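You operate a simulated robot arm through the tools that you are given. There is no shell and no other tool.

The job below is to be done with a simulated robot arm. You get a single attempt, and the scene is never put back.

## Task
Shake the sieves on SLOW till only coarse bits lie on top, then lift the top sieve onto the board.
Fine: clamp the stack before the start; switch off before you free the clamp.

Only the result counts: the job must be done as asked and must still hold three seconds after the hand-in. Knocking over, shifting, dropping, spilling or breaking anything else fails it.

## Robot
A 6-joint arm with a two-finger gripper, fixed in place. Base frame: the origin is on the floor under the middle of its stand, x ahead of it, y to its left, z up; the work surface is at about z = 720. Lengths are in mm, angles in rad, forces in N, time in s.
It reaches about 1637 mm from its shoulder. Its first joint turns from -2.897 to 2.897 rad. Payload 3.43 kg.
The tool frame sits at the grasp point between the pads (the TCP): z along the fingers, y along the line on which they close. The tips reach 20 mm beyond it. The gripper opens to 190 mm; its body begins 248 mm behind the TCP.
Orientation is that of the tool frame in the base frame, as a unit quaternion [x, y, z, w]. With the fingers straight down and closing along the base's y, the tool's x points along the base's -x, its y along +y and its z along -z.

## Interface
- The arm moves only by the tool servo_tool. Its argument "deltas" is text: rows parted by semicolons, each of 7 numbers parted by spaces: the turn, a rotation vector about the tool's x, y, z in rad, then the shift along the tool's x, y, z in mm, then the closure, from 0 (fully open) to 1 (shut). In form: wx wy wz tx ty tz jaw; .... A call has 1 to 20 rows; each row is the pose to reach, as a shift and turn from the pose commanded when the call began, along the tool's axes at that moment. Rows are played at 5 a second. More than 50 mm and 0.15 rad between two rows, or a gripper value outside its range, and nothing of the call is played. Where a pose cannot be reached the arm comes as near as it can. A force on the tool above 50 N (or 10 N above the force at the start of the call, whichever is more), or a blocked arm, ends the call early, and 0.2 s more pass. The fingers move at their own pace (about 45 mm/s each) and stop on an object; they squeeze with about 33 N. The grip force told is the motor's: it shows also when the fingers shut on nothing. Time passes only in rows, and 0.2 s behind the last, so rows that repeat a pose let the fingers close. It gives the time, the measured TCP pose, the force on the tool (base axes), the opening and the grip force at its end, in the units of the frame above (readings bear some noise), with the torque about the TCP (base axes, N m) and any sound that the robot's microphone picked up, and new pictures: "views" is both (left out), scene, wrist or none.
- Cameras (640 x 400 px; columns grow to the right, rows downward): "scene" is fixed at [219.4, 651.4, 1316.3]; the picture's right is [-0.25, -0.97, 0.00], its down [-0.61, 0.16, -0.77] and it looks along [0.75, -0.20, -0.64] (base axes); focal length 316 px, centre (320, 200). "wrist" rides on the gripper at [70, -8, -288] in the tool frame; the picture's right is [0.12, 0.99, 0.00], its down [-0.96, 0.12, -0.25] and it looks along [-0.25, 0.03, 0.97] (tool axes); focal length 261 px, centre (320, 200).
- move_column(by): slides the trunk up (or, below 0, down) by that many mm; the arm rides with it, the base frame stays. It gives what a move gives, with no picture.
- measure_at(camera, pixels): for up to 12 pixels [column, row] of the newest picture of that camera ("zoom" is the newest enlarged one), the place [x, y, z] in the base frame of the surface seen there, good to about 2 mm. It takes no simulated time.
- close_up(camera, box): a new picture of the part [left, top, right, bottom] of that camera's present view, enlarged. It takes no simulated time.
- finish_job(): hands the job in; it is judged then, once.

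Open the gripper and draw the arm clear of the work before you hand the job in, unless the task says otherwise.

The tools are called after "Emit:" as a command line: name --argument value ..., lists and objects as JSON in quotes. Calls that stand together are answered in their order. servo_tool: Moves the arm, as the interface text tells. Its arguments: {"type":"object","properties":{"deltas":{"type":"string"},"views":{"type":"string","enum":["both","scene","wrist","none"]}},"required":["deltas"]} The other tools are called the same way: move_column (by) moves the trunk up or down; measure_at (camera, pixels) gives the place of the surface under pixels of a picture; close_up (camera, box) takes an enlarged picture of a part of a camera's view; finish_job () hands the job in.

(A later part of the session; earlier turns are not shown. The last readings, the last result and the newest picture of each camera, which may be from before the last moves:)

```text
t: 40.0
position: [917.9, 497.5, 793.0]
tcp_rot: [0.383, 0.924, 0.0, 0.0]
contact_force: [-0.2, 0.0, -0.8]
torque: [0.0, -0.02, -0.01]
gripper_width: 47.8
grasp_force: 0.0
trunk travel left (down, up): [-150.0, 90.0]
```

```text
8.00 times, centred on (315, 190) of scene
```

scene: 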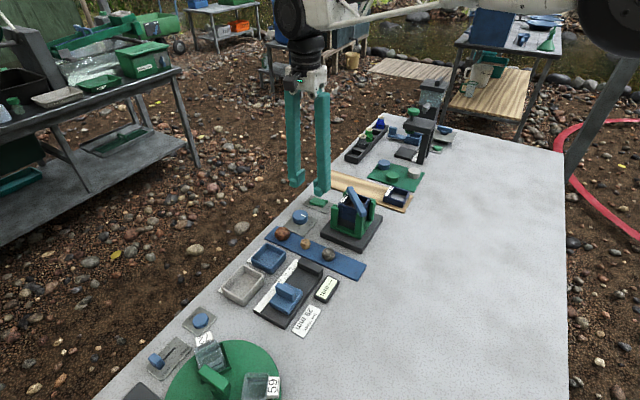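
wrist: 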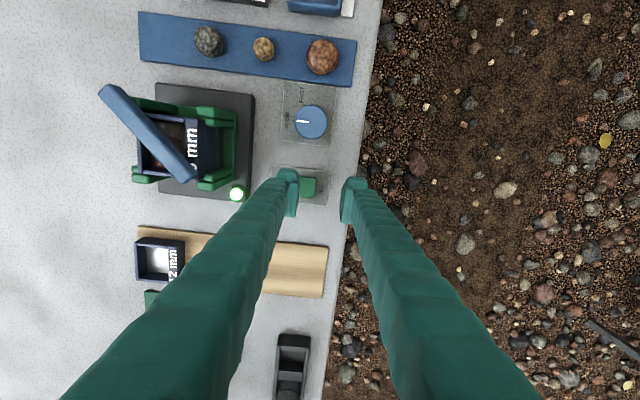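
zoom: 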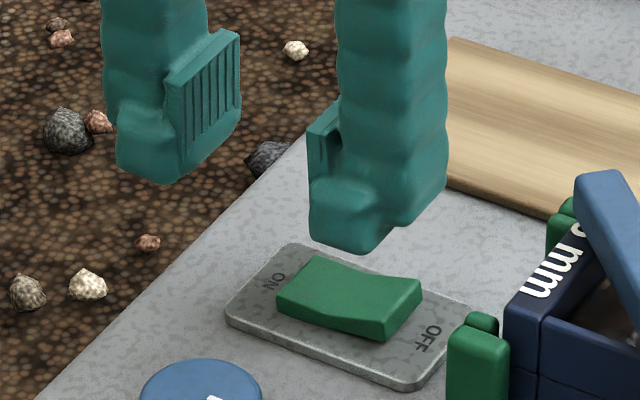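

The facets are unchanged over 7 s, so only coarse bits remain. Before the OFF press I check pad geometry and the near finger's tip position in this zoom.

Emit:
measure_at --camera "zoom" --pixels '[[183, 170], [200, 155], [236, 120], [230, 60], [175, 90], [150, 175], [125, 160], [350, 242], [315, 225], [380, 230], [330, 200], [400, 200]]'

Emit:
measure_at --camera "zoom" --pixels '[[320, 260], [285, 300], [415, 290], [380, 335], [350, 290], [365, 280], [335, 295]]'

```text
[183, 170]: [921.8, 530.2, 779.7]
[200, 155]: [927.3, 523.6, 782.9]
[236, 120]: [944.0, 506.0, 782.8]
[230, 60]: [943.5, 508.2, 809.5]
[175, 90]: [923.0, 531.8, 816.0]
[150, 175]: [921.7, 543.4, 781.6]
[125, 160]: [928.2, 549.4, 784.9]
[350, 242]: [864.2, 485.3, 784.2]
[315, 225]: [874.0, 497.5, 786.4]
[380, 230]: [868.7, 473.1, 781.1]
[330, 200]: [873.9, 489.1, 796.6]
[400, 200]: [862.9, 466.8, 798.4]
```

```text
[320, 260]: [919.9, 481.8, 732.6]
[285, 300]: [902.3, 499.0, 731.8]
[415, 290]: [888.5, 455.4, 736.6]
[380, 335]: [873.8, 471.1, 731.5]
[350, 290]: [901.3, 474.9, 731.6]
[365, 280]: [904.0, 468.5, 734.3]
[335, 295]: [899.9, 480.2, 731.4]
```

The near finger's cap spans u≈948–970, right over the OFF half (949–971). I press it down to about TCP z 751 and lift again.

Emit:
servo_tool --deltas "0 0 0 0 -1 20 0.75; 0 0 0 0 -1 30 0.75; 0 0 0 0 -1 34 0.75; 0 0 0 0 -1 37 0.75; 0 0 0 0 -1 40 0.75; 0 0 0 0 -1 42 0.75" --views "both"

Emit:
close_up --camera "scene" --box '[290, 165, 340, 215]'

Emit:
close_up --camera "wrist" --box '[90, 70, 350, 230]'

```text
t: 41.4
position: [918.0, 495.2, 753.9]
tcp_rot: [0.383, 0.924, 0.001, 0.001]
contact_force: [0.4, 1.1, 40.1]
torque: [-0.95, 1.0, -0.19]
gripper_width: 47.8
grasp_force: 0.0
trunk travel left (down, up): [-150.0, 90.0]
```

scene: 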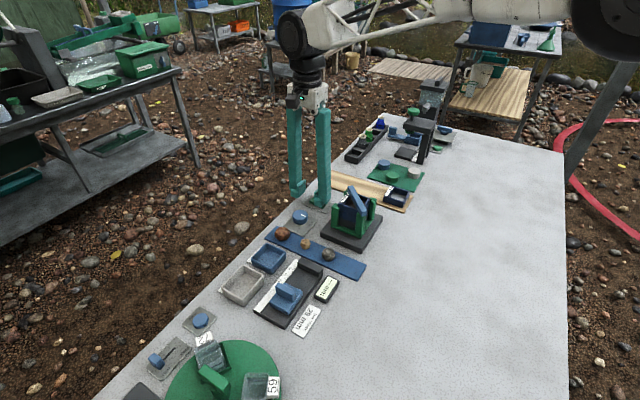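
wrist: 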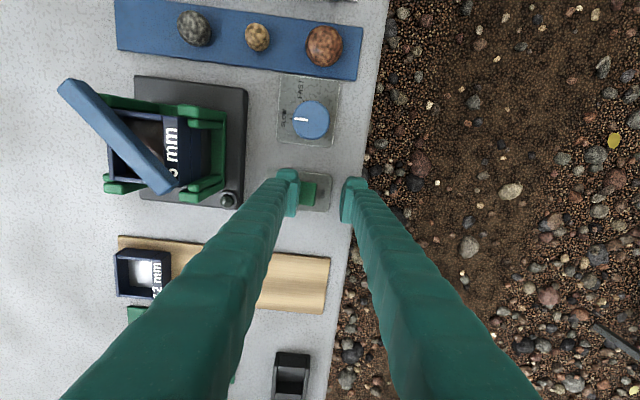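

```text
8.00 times, centred on (315, 190) of scene
```

zoom: 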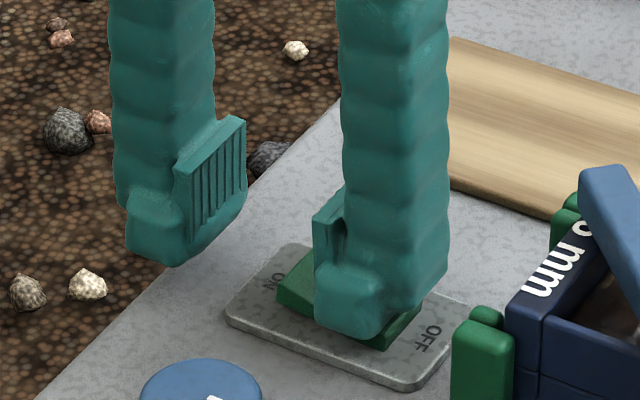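

```text
2.46 times, centred on (220, 150) of wrist
```

zoom: 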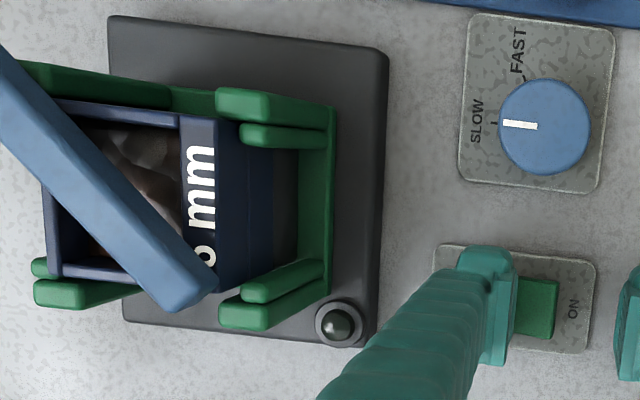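

The lamp has gone out and the rocker's OFF end is down (40 N bottomed). I lift off, then go above the bar at about (799,412), turning the tool to straddle it.

Emit:
servo_tool --deltas "0 0 0 0 0 -20 0.75; 0 0 0 0 0 -60 0.75; 0 0 0 0 0 -105 0.75; 0 0 0 0 0 -150 0.75; 0 0 0 0 0 -181 0.78; 0 0 -0.112 3.6 -20.4 -181 0.78; 0 0 -0.224 7.2 -40.8 -181 0.78; 0 0 -0.336 10.8 -61.2 -181 0.78; 0 0 -0.449 14.5 -81.7 -181 0.78; 0 0 -0.561 18.1 -102.1 -181 0.78; 0 0 -0.673 21.7 -122.5 -181 0.78; 0 0 -0.785 25.3 -142.9 -181 0.78; 0 0 -0.785 25.3 -142.9 -181 0.78" --views "both"

Emit:
close_up --camera "wrist" --box '[250, 80, 410, 260]'

Emit:
close_up --camera "scene" --box '[295, 170, 405, 250]'

```text
t: 44.2
position: [796.4, 412.0, 932.1]
tcp_rot: [-0.001, 1.0, 0.0, 0.0]
contact_force: [-0.1, 0.4, -0.8]
torque: [0.0, -0.02, 0.01]
gripper_width: 41.9
grasp_force: 0.1
trunk travel left (down, up): [-150.0, 90.0]
```

scene: 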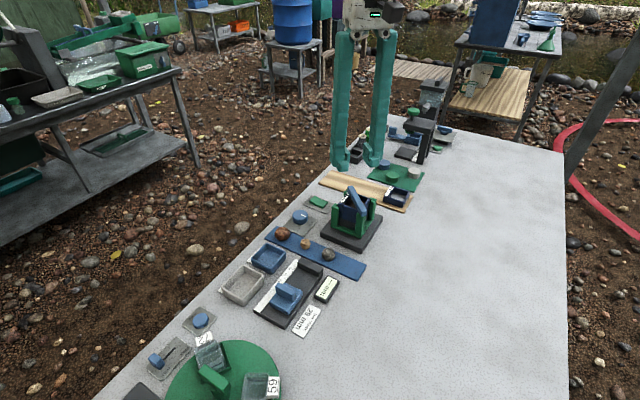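
wrist: 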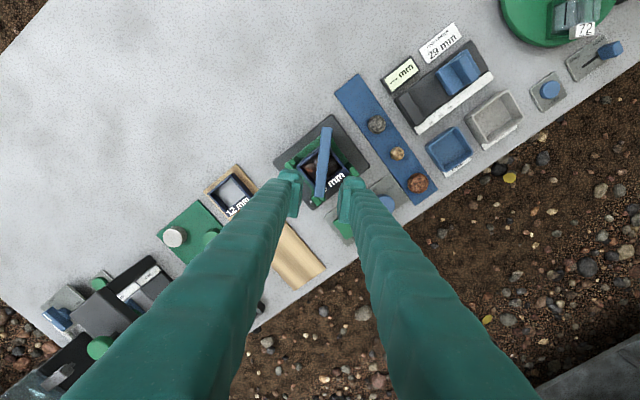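

```text
2.22 times, centred on (330, 170) of wrist
```

zoom: 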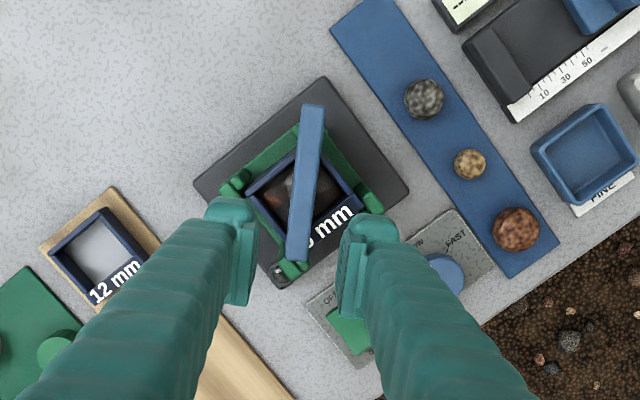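

```text
5.00 times, centred on (350, 210) of scene
```

zoom: 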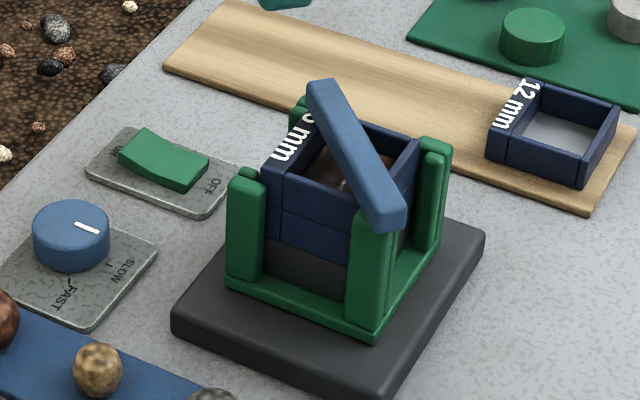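

The rocker shows OFF pressed, lamp dark. I lower to TCP z≈846 around the bar and narrow the jaw.

Emit:
servo_tool --deltas "0 0 0 0 0.5 40 0.78; 0 0 0 0 0.5 70 0.78; 0 0 0 0 0.5 82 0.78; 0 0 0 0 0.5 86 0.78; 0 0 0 0 0.5 86 0.84; 0 0 0 0 0.5 86 0.86; 0 0 0 0 0.5 86 0.86" --views "both"

Emit:
close_up --camera "scene" --box '[330, 170, 400, 240]'

```text
t: 45.8
position: [798.9, 413.6, 846.1]
tcp_rot: [0.0, 1.0, 0.0, 0.001]
contact_force: [-0.1, -0.8, -0.2]
torque: [0.02, -0.02, 0.04]
gripper_width: 26.6
grasp_force: 0.0
trunk travel left (down, up): [-150.0, 90.0]
```

scene: 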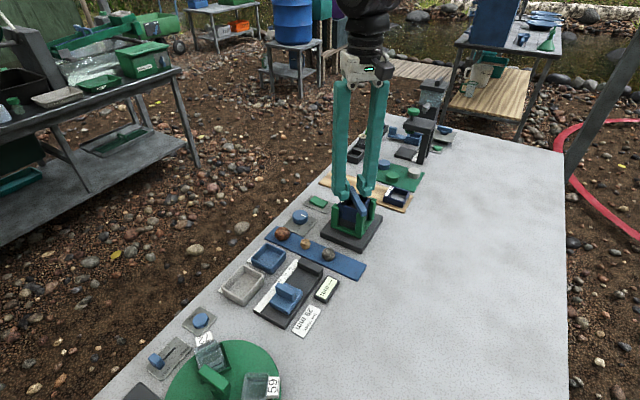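
wrist: 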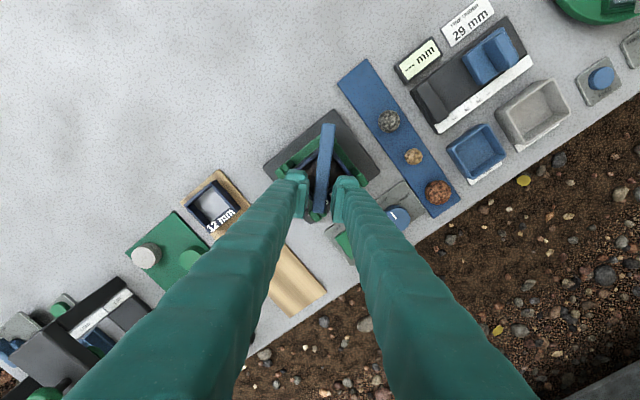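

```text
5.71 times, centred on (365, 205) of scene
```

zoom: 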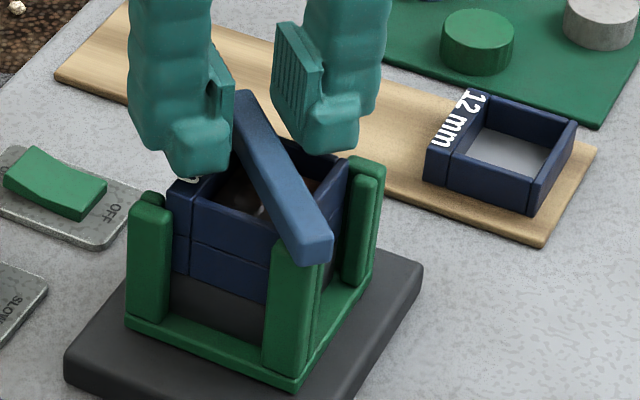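

The machine is off and the bar is straddled. I sweep it back counter-clockwise about its pivot to free the clamp.

Emit:
servo_tool --deltas "0 0 -0.12 0.57 8.37 0 0.86; 0 0 -0.24 2.15 16.6 0 0.86; 0 0 -0.36 4.69 24.6 0 0.86; 0 0 -0.48 8.18 32.2 0 0.86; 0 0 -0.6 12.55 39.4 0 0.86; 0 0 -0.72 17.75 45.9 0 0.86; 0 0 -0.84 23.7 51.85 0 0.86; 0 0 -0.96 30.3 57.0 0 0.86; 0 0 -1.08 37.5 61.3 0 0.86; 0 0 -1.2 45.1 64.8 0 0.86; 0 0 -1.32 53.1 67.3 0 0.86; 0 0 -1.44 61.4 68.8 0 0.86; 0 0 -1.56 69.75 69.3 0 0.86; 0 0 -1.68 78.1 68.8 0 0.86; 0 0 -1.8 86.4 67.3 0 0.86; 0 0 -1.92 94.4 64.9 0 0.86; 0 0 -2.04 102.0 61.5 0 0.86; 0 0 -2.16 109.2 57.2 0 0.86; 0 0 -2.28 115.9 52.1 0 0.86; 0 0 -2.4 121.9 46.2 0 0.86" --views "both"

Emit:
close_up --camera "scene" --box '[310, 160, 420, 260]'

Emit:
close_up --camera "wrist" --box '[240, 30, 400, 220]'

```text
t: 50.0
position: [675.8, 459.9, 845.3]
tcp_rot: [0.932, -0.362, 0.0, 0.0]
contact_force: [0.2, 0.5, 0.0]
torque: [-0.02, 0.05, -0.02]
gripper_width: 26.5
grasp_force: 0.1
trunk travel left (down, up): [-150.0, 90.0]
```

scene: 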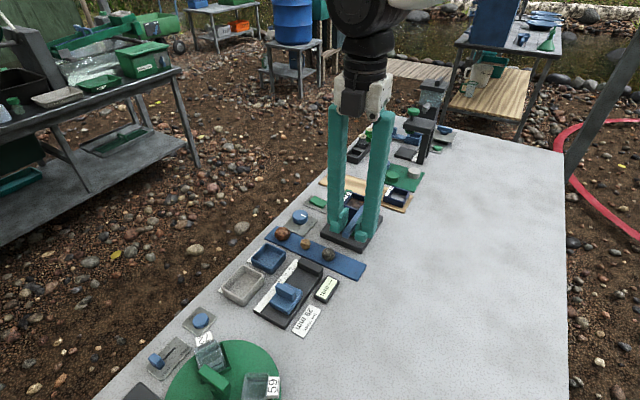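
wrist: 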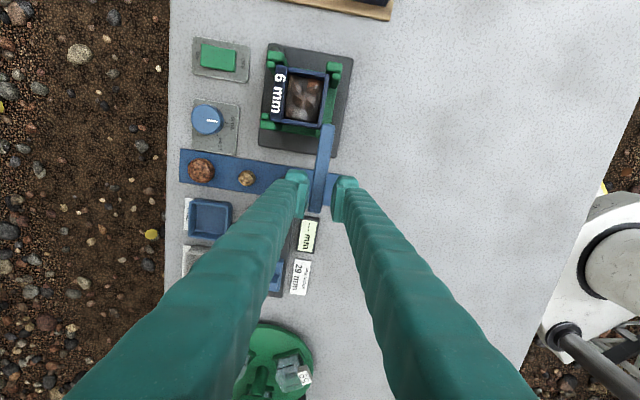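

```text
4.00 times, centred on (365, 210) of scene
```

zoom: 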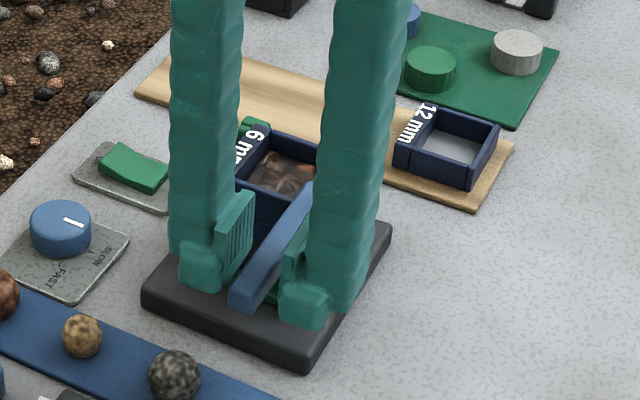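

```text
2.11 times, centred on (320, 125) of wrist
```

zoom: 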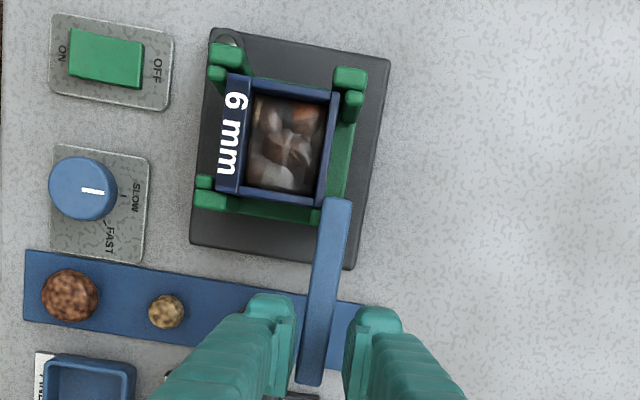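

The bar is back near its first position with no force. I open a little, lift clear, and check the stack and bar.

Emit:
servo_tool --deltas "0 0 0 0 0 0 0.8; 0 0 0 0 0 0 0.78; 0 0 0 0 0 -20 0.78; 0 0 0 0 0 -60 0.75; 0 0 0 0 0 -95 0.7" --views "both"

Emit:
close_up --camera "scene" --box '[330, 180, 390, 240]'

Emit:
close_up --camera "wrist" --box '[255, 45, 345, 155]'

```text
t: 51.2
position: [677.3, 459.8, 940.1]
tcp_rot: [0.932, -0.362, 0.0, 0.001]
contact_force: [0.2, 0.3, 0.6]
torque: [-0.04, 0.06, 0.01]
gripper_width: 57.0
grasp_force: 0.1
trunk travel left (down, up): [-150.0, 90.0]
```

scene: 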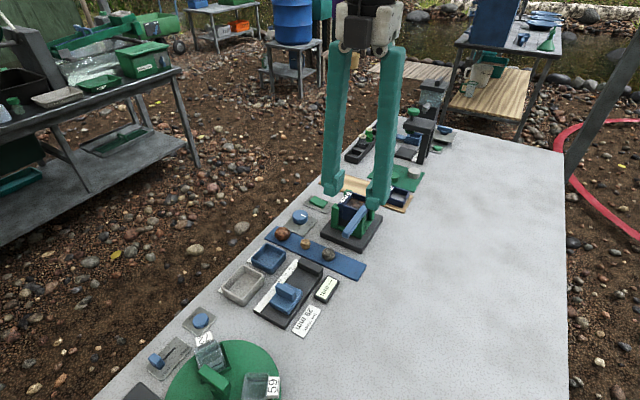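
wrist: 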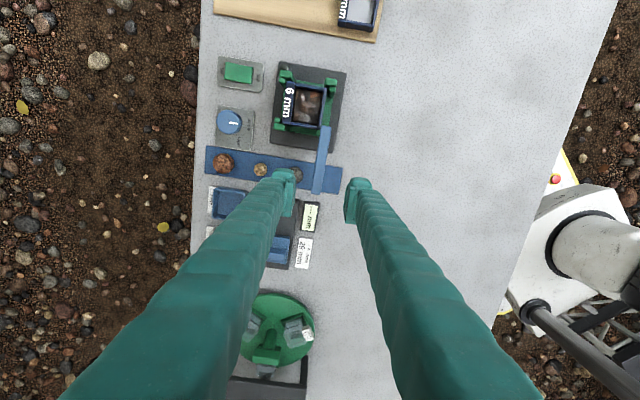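

```text
6.67 times, centred on (360, 210) of scene
```

zoom: 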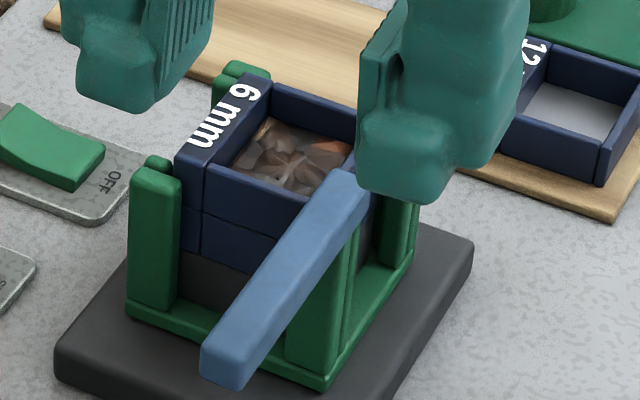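

```text
3.64 times, centred on (300, 100) of wrist
```

zoom: 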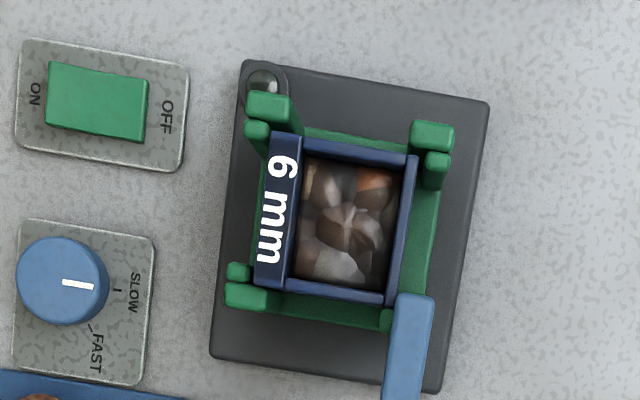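

The clamp bar is open and the bits are now in full view. I zoom into the sieve's content from both cameras.

Emit:
close_up --camera "scene" --box '[345, 190, 370, 212]'

Emit:
close_up --camera "wrist" --box '[285, 75, 335, 135]'

Emit:
measure_at --camera "wrist" --pixels '[[308, 104], [300, 95], [315, 96], [300, 115], [314, 118], [296, 105], [308, 112]]'

```text
16.00 times, centred on (358, 201) of scene
```

zoom: 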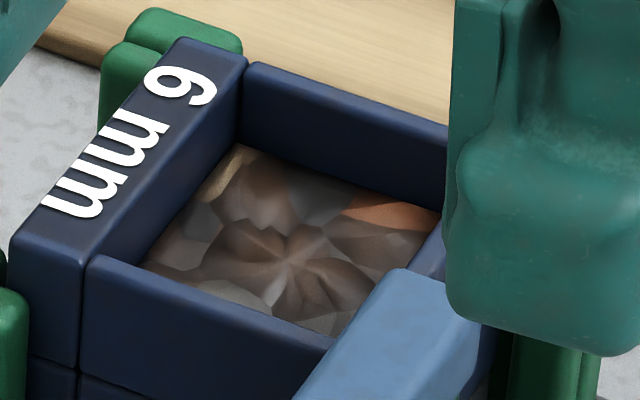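

```text
6.67 times, centred on (310, 105) of wrist
```

zoom: 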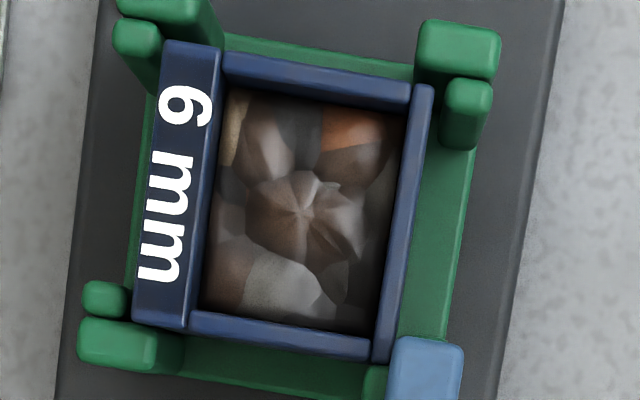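

```text
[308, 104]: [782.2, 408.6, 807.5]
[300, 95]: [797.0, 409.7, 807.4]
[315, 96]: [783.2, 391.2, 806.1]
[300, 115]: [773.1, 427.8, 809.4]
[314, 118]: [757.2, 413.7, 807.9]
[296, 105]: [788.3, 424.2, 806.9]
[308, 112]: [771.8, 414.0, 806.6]
```

Only large lumps remain, at a stable level of about 807. Next I study the gripper tip (pad bottom) to see how low the pads reach, since the posts (top z≈811) limit the sieve grasp.

Emit:
close_up --camera "scene" --box '[318, 165, 354, 200]'

```text
11.43 times, centred on (336, 182) of scene
```

zoom: 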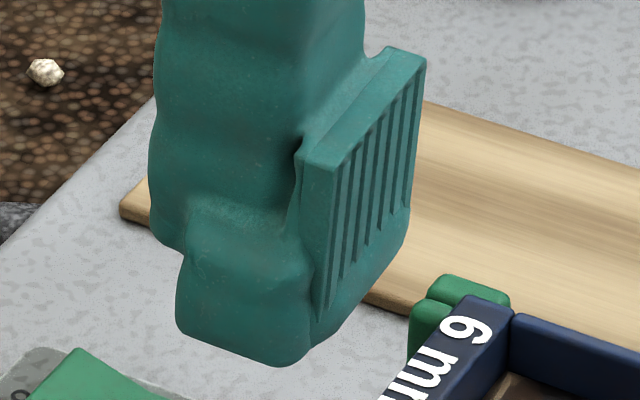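

The ridged pad ends slightly above the finger's rounded bottom. I measure points down the pad edge.

Emit:
measure_at --camera "zoom" --pixels '[[325, 300], [322, 315], [320, 325], [330, 325], [320, 345], [300, 355], [270, 360], [200, 335], [400, 200], [404, 225], [400, 240], [370, 280]]'

Emit:
measure_at --camera "zoom" --pixels '[[335, 170], [415, 62], [320, 165], [300, 155], [385, 55], [185, 250], [180, 320], [165, 240], [290, 340], [240, 350], [355, 100], [360, 200]]'

```text
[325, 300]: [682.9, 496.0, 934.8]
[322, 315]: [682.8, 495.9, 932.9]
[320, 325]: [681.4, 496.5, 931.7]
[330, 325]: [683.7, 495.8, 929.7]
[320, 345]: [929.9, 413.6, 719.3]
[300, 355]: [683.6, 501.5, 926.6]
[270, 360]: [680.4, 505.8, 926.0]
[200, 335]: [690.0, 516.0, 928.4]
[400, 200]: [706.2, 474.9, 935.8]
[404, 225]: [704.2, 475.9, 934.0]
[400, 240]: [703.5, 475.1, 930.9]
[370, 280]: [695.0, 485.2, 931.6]
```

```text
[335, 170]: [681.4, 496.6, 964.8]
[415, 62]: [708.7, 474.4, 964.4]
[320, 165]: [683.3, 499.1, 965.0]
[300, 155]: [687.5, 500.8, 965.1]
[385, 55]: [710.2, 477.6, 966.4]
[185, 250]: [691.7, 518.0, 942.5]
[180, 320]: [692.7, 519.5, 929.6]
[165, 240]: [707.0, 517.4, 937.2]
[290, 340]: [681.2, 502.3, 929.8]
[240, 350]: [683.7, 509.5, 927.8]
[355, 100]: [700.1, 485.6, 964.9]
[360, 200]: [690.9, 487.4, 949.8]
```

The pads end about 10 mm above the fingertips, and the tips are ~58 mm wide, so the post spacing matters. I measure the sieve rim and post tops precisely from the overhead zoom.

Emit:
close_up --camera "wrist" --box '[268, 60, 340, 140]'

```text
5.00 times, centred on (304, 100) of wrist
```

zoom: 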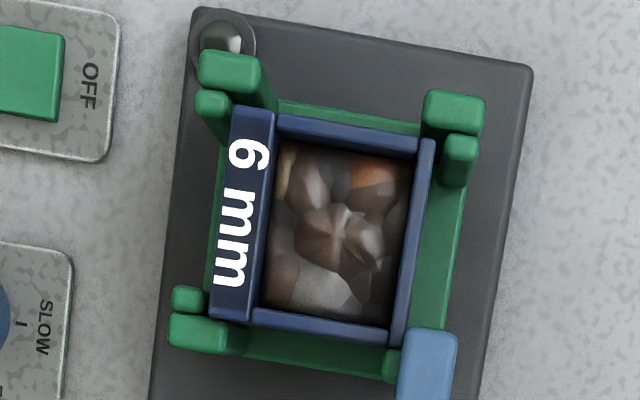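

I measure the rim corners and the post-top edges in this zoom.

Emit:
measure_at --camera "zoom" --pixels '[[238, 110], [270, 113], [217, 312], [245, 315], [430, 143], [393, 340], [350, 128], [320, 327], [417, 240], [255, 215], [225, 215], [410, 150]]'

Emit:
measure_at --camera "zoom" --pixels '[[256, 60], [256, 80], [205, 60], [215, 100], [228, 98], [428, 97], [430, 120], [480, 100], [448, 140], [475, 145], [450, 158]]'

Emit:
measure_at --camera "zoom" --pixels '[[178, 295], [200, 295], [200, 305], [175, 320], [222, 322], [222, 340], [180, 340], [390, 355], [393, 370], [388, 365]]'

```text
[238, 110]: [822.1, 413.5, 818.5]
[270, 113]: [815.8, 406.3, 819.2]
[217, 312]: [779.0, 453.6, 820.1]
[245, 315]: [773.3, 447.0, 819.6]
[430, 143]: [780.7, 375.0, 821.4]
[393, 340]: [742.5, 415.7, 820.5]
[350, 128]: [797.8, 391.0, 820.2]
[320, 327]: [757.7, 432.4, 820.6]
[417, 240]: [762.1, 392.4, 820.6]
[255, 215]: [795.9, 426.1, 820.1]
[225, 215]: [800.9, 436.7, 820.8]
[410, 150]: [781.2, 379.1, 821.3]
```

```text
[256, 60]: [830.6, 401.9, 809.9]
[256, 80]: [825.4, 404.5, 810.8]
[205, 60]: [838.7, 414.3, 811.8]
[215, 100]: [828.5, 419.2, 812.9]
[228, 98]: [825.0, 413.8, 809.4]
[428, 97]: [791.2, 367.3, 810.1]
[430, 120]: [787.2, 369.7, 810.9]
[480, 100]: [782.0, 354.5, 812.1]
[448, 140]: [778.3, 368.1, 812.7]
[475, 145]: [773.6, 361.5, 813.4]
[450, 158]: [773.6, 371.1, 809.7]
```

```text
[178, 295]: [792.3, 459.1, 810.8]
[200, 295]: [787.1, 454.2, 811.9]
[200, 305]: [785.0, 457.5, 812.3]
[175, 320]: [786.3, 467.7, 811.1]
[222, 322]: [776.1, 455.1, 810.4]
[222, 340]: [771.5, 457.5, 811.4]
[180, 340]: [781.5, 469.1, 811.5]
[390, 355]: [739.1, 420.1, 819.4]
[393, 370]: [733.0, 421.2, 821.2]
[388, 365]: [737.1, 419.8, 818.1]
```

The rim is at z≈820.3 and the posts at ≈811, with a 48 mm gap on the two sides facing ±V (135°/315°), so a grasp with the tool tilted ~20° toward the robot lets the pads reach below the rim. I check how close the bar's inner end is to the sieve corner.

Emit:
close_up --camera "wrist" --box '[300, 115, 345, 200]'

Emit:
measure_at --camera "wrist" --pixels '[[321, 128], [330, 128], [325, 130], [312, 192], [322, 193], [317, 190], [321, 160], [316, 160], [327, 160]]'

```text
4.71 times, centred on (322, 158) of wrist
```

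zoom: 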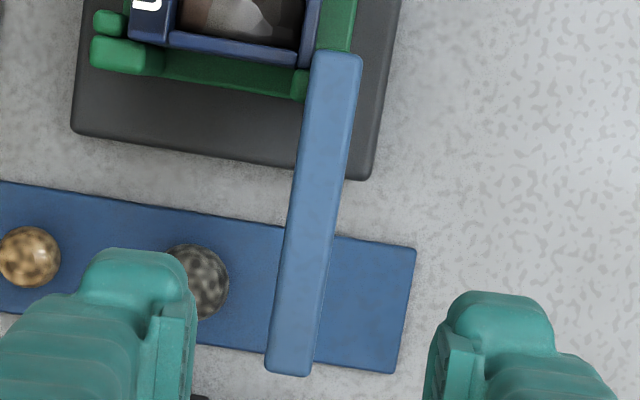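

```text
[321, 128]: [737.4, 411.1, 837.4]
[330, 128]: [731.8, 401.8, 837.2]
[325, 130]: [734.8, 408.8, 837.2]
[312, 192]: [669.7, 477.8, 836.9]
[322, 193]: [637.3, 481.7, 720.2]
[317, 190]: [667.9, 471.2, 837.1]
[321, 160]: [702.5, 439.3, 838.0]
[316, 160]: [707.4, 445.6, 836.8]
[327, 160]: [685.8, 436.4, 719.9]
```

The bar's edge lies about 1–2 mm outside the sieve's back edge, so a straight lift should clear it. Now I measure the board's free area.

Emit:
close_up --camera "scene" --box '[310, 160, 420, 220]'

```text
5.82 times, centred on (365, 190) of scene
```

zoom: 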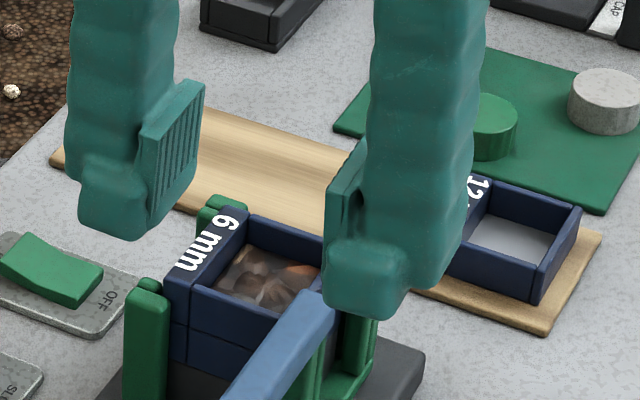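

I measure the board's visible corners and the 12 mm sieve.

Emit:
measure_at --camera "zoom" --pixels '[[54, 155], [58, 165], [210, 112], [547, 325], [597, 236], [250, 160], [300, 195], [320, 145], [215, 190], [420, 290], [575, 212], [535, 295]]'

Emit:
measure_at --camera "zoom" --pixels '[[487, 182], [470, 262], [530, 298], [532, 265], [510, 240], [350, 155], [310, 205], [345, 130], [490, 100], [440, 80]]'

```text
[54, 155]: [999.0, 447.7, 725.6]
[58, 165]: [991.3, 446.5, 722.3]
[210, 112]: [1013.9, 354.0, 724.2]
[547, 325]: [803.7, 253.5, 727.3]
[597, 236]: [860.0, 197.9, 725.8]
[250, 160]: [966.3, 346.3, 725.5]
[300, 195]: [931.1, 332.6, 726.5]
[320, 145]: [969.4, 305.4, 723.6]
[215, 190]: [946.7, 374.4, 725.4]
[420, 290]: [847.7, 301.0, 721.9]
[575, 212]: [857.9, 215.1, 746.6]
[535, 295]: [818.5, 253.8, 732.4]
```

```text
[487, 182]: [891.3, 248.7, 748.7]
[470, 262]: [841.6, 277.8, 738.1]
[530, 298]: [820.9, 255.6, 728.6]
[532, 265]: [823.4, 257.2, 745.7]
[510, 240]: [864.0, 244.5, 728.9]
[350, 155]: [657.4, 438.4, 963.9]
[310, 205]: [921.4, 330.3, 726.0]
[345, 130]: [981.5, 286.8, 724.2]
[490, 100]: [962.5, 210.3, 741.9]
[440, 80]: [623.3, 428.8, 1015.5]
```

The board spans U≈747–1024, V≈−469…−389 (45° axes) at z≈725, free beyond the 12 mm sieve. I now go above the stack with the closing axis at 135° and open to ~84 mm.

Emit:
servo_tool --deltas "0 0 0.1345 9 -3.8 0 0.68; 0 0 0.269 18 -7.5 0 0.65; 0 0 0.4035 26.9 -11.3 0 0.62; 0 0 0.538 35.9 -15 0 0.6; 0 0 0.6725 44.9 -18.8 0 0.58; 0 0 0.807 53.9 -22.6 0 0.558; 0 0 0.9415 62.8 -26.3 0 0.558; 0 0 1.076 71.8 -30.1 0 0.558; 0 0 1.2105 80.8 -33.8 0 0.558; 0 0 1.345 89.8 -37.6 0 0.558; 0 0 1.4795 98.7 -41.3 0 0.558; 0 0 1.614 107.7 -45.1 0 0.558; 0 0 1.614 107.7 -45.1 0 0.558" --views "both"

```text
t: 54.0
position: [785.3, 419.4, 940.4]
tcp_rot: [-0.383, 0.924, 0.0, 0.0]
contact_force: [-0.4, 0.4, 0.1]
torque: [0.03, 0.02, 0.02]
gripper_width: 83.9
grasp_force: 0.0
trunk travel left (down, up): [-150.0, 90.0]
```

scene: 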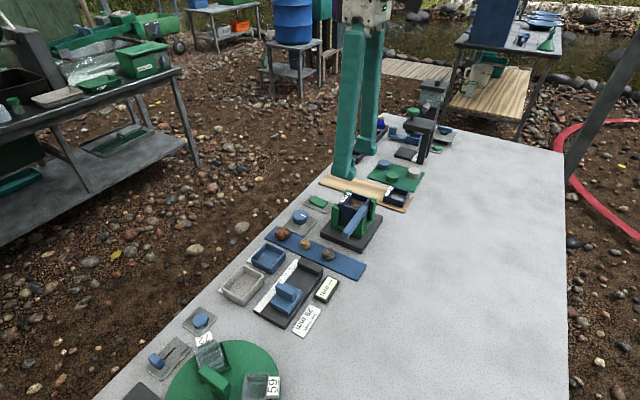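
wrist: 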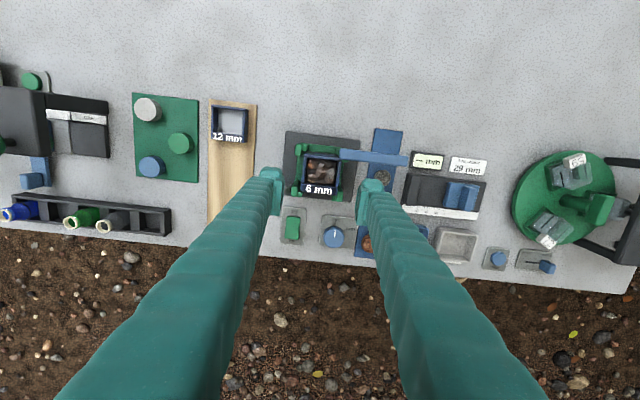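

The fingers straddle the stack symmetrically (stack at wrist (322,175), pads ~283 and ~360). I now tilt the tool by 20° toward the robot (about tool −y) while high up.

Emit:
servo_tool --deltas "0 -0.1 0 0 0 0 0.558; 0 -0.2 0 0 0 0 0.558; 0 -0.3 0 0 0 0 0.558; 0 -0.349 0 0 0 0 0.558; 0 -0.349 0 0 0 0 0.558" --views "both"

Emit:
close_up --camera "wrist" --box '[240, 120, 400, 240]'

Emit:
close_up --camera "scene" --box '[300, 120, 420, 250]'

```text
t: 55.2
position: [786.7, 419.9, 938.9]
tcp_rot: [-0.377, 0.91, 0.066, 0.16]
contact_force: [0.7, 0.3, -0.3]
torque: [0.0, -0.03, 0.02]
gripper_width: 84.0
grasp_force: 0.1
trunk travel left (down, up): [-150.0, 90.0]
```

scene: 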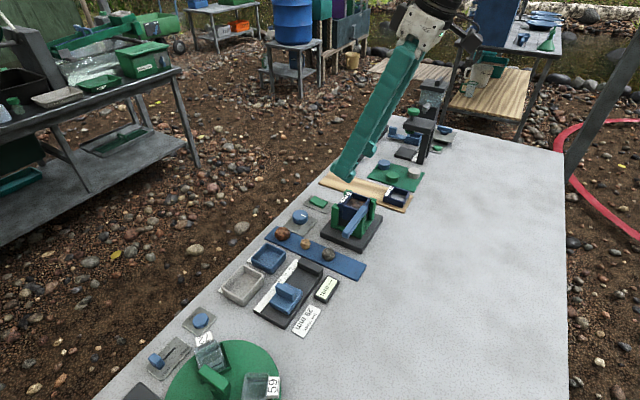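
wrist: 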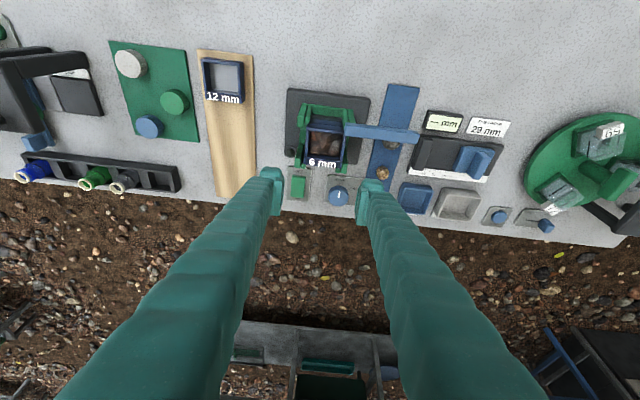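

```text
3.33 times, centred on (320, 180) of wrist
```

zoom: 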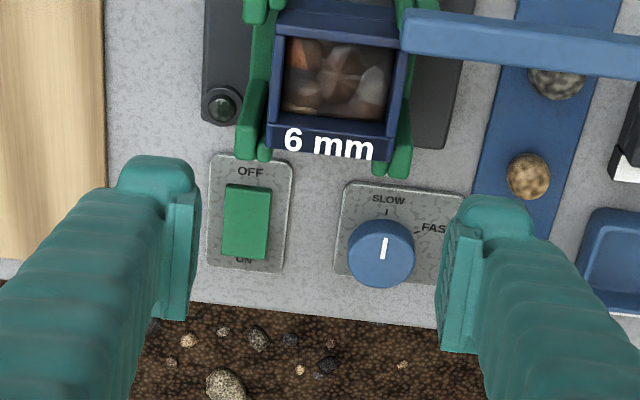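

```text
3.08 times, centred on (360, 185) of scene
```

zoom: 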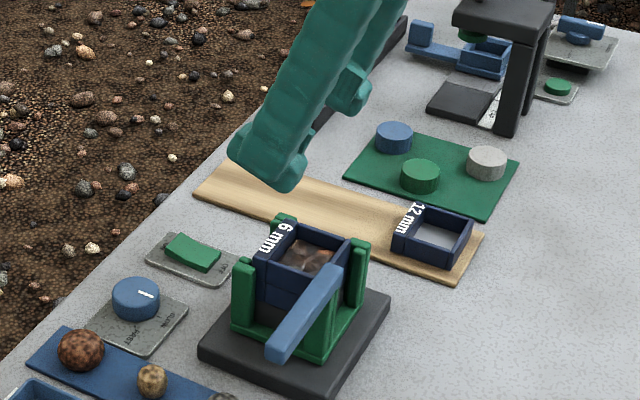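

The tilt worked (tool z leans 20° toward +U). I measure the near finger's low corner and bottom edge to calibrate its clearance to the posts.

Emit:
close_up --camera "scene" --box '[325, 140, 370, 185]'

```text
8.89 times, centred on (348, 162) of scene
```

zoom: 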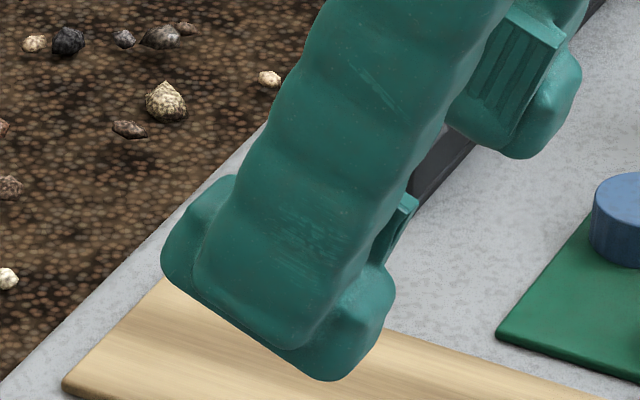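

I measure points around this fingertip outline.

Emit:
measure_at --camera "zoom" --pixels '[[328, 376], [345, 375], [365, 350], [380, 315], [388, 290], [386, 270], [300, 360], [250, 335], [200, 300], [170, 275], [165, 250], [220, 185]]'

Emit:
measure_at --camera "zoom" --pixels '[[510, 150], [540, 150], [575, 80], [460, 115], [475, 95], [500, 105], [520, 120], [555, 45], [575, 60], [560, 130], [540, 30], [410, 205]]'

```text
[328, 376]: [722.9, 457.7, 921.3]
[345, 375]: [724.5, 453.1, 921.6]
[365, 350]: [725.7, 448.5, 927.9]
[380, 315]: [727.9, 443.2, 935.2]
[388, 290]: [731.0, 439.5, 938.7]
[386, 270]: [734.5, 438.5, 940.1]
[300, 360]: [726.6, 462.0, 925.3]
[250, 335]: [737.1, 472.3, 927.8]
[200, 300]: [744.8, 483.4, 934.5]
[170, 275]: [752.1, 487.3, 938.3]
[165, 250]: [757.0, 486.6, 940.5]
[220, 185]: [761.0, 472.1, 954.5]
```

```text
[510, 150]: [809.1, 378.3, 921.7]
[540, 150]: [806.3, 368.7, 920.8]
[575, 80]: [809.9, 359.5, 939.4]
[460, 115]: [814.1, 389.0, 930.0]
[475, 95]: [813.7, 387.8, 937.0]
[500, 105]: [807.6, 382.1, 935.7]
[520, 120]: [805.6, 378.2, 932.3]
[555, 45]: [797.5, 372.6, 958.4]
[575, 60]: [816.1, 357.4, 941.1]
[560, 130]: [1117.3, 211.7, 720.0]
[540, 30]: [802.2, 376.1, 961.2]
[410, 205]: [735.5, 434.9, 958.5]
```

The tip corners are well rounded (lowest ≈18–20 mm below TCP), giving extra margin at the posts. I descend along vertical to TCP z≈835 with the jaw at 84 mm and look.

Emit:
servo_tool --deltas "0 0 0 14.9 0 38.9 0.558; 0 0 0 26 0 68 0.558; 0 0 0 33.5 0 87.5 0.558; 0 0 0 37.2 0 97.2 0.558; 0 0 0 37.2 0 97.2 0.558" --views "both"

Emit:
close_up --camera "scene" --box '[320, 165, 390, 235]'

Emit:
close_up --camera "wrist" --box '[240, 110, 400, 240]'

```text
t: 56.4
position: [783.4, 419.1, 836.7]
tcp_rot: [-0.377, 0.91, 0.066, 0.16]
contact_force: [0.4, 1.1, 0.1]
torque: [0.02, -0.01, 0.02]
gripper_width: 84.1
grasp_force: 0.1
trunk travel left (down, up): [-150.0, 90.0]
```

scene: 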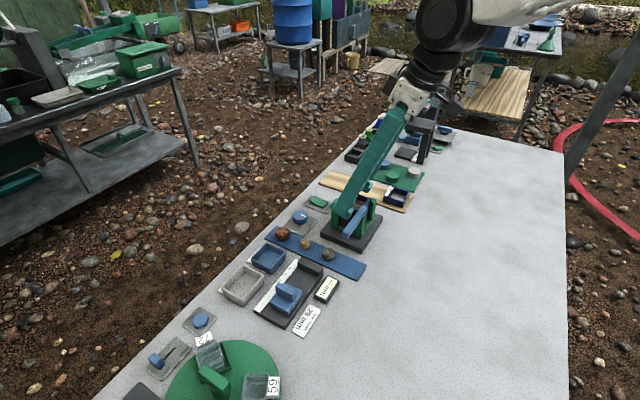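
wrist: 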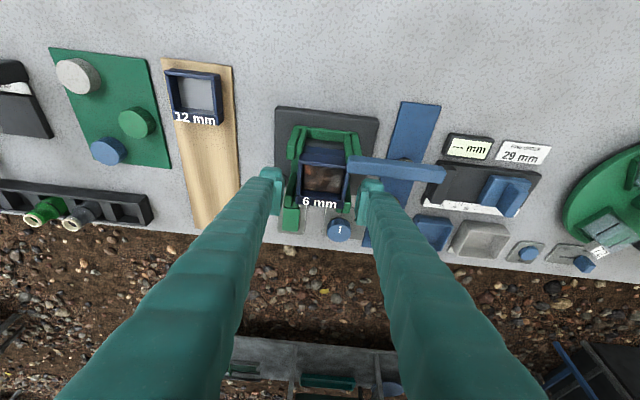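

```text
5.71 times, centred on (355, 200) of scene
```

zoom: 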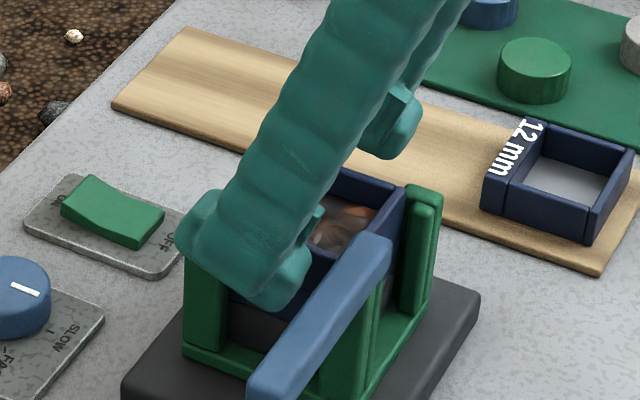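

```text
3.08 times, centred on (320, 175) of wrist
```

zoom: 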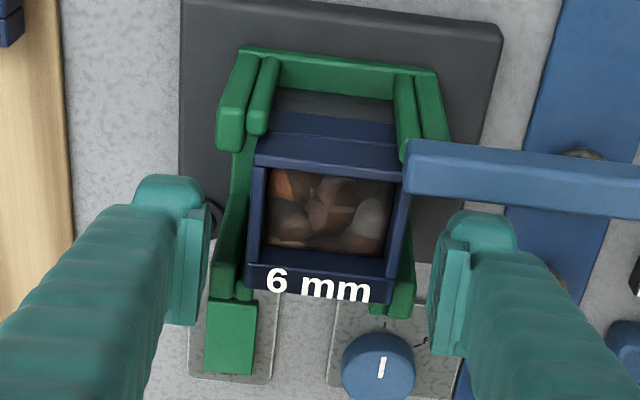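

The fingers are clear of the bar and posts. I correct ~1.5 mm sideways and descend 9 mm more so the pads reach about 8 mm below the rim.

Emit:
servo_tool --deltas "0 0 0 0.5 -1.5 3 0.558; 0 0 0 1.2 -1.5 6 0.558; 0 0 0 2.1 -1.5 8.8 0.558; 0 0 0 2.1 -1.5 8.8 0.558" --views "both"

Emit:
close_up --camera "scene" --box '[330, 175, 385, 235]'

Emit:
close_up --camera "wrist" --box '[240, 110, 400, 240]'

```text
t: 57.4
position: [786.2, 418.6, 826.3]
tcp_rot: [-0.377, 0.91, 0.067, 0.16]
contact_force: [0.3, 0.4, -0.1]
torque: [0.03, 0.01, 0.01]
gripper_width: 84.0
grasp_force: 0.1
trunk travel left (down, up): [-150.0, 90.0]
```

scene: 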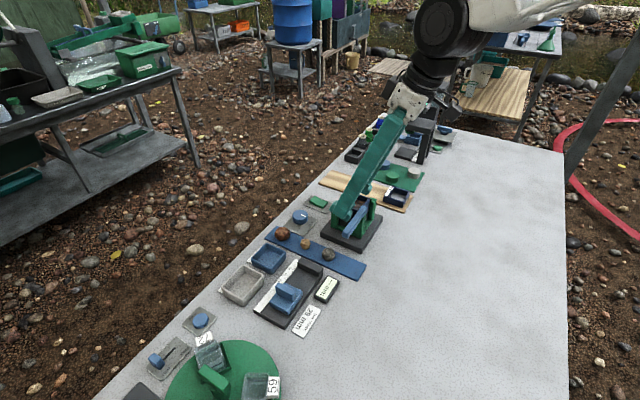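
wrist: 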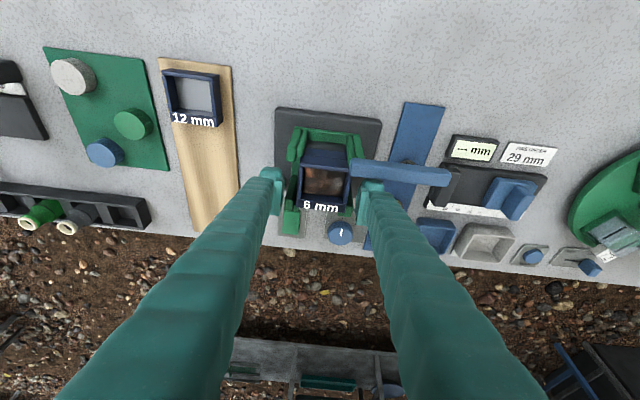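

```text
6.67 times, centred on (358, 205) of scene
```

zoom: 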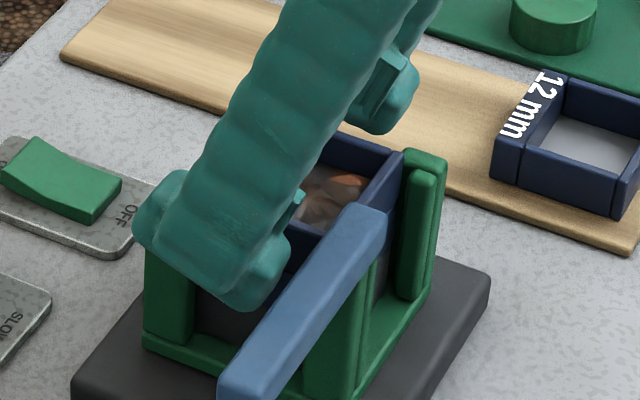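

```text
3.08 times, centred on (320, 175) of wrist
```

zoom: 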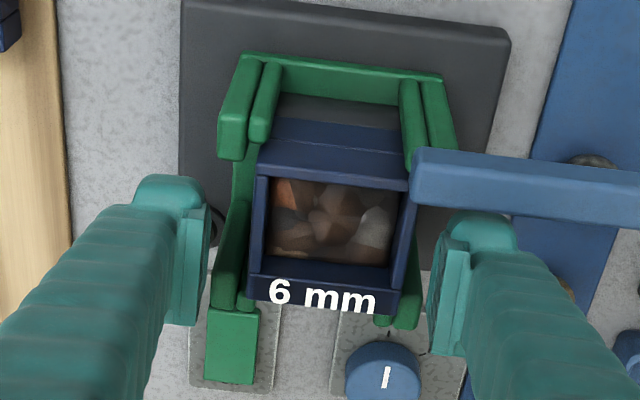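

No contact so far. I check centring by measuring the sieve's side edges and the pads in this wrist zoom.

Emit:
measure_at --camera "zoom" --pixels '[[252, 295], [395, 310], [262, 180], [405, 192], [260, 230], [400, 250], [207, 240], [209, 270], [434, 270], [432, 300], [207, 300], [436, 250]]'

```text
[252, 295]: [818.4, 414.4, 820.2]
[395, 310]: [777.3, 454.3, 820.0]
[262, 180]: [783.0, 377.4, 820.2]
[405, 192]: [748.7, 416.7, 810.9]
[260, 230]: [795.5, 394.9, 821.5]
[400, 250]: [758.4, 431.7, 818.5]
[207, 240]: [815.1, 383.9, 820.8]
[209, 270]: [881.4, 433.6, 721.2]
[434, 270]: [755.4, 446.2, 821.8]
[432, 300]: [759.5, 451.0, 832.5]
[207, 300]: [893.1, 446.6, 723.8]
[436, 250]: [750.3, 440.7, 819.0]
```

The pads' mid-line is about 2 mm toward −V from the sieve's centre, so I shift +2 mm and close on the sieve.

Emit:
servo_tool --deltas "0 0 0 0 2 0 0.558; 0 0 0 0 2 0 0.62; 0 0 0 0 2 0 0.66; 0 0 0 0 2 0 0.7; 0 0 0 0 2 0 0.74; 0 0 0 0 2 0 0.74; 0 0 0 0 2 0 0.74" --views "both"

Emit:
close_up --camera "wrist" --box '[240, 110, 400, 240]'

Emit:
close_up --camera "scene" --box '[330, 175, 385, 235]'

```text
t: 59.0
position: [785.3, 420.4, 826.6]
tcp_rot: [-0.377, 0.91, 0.066, 0.16]
contact_force: [0.5, -0.1, 1.7]
torque: [0.07, 0.02, -0.02]
gripper_width: 58.8
grasp_force: 33.0
trunk travel left (down, up): [-150.0, 90.0]
```

scene: 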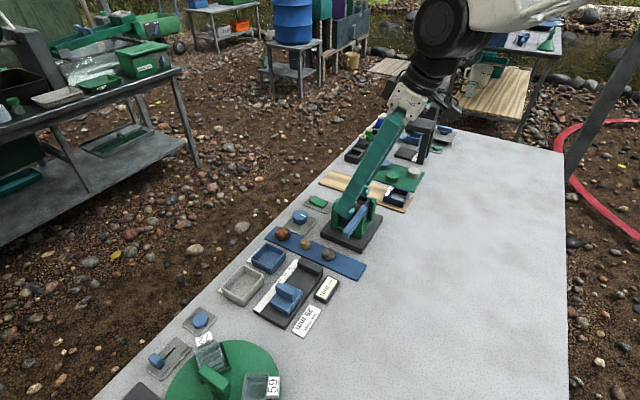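
wrist: 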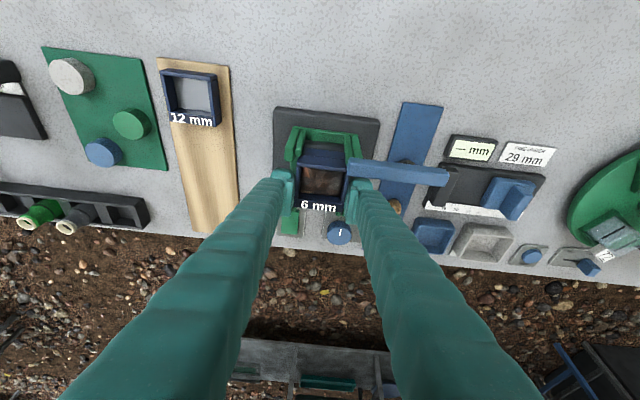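

```text
3.08 times, centred on (320, 175) of wrist
```

zoom: 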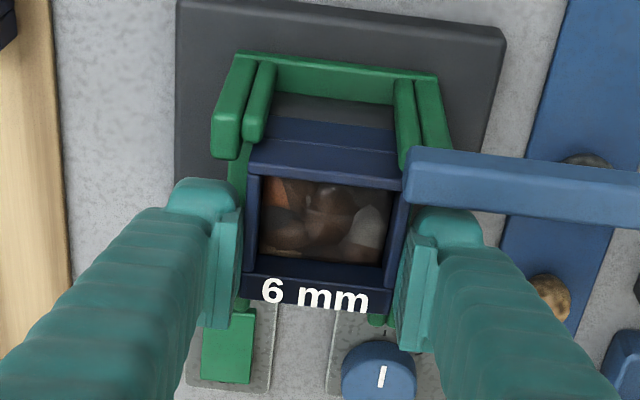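

```text
6.67 times, centred on (358, 205) of scene
```

zoom: 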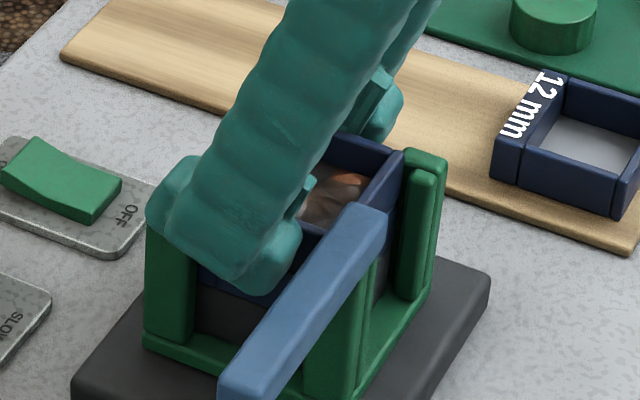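

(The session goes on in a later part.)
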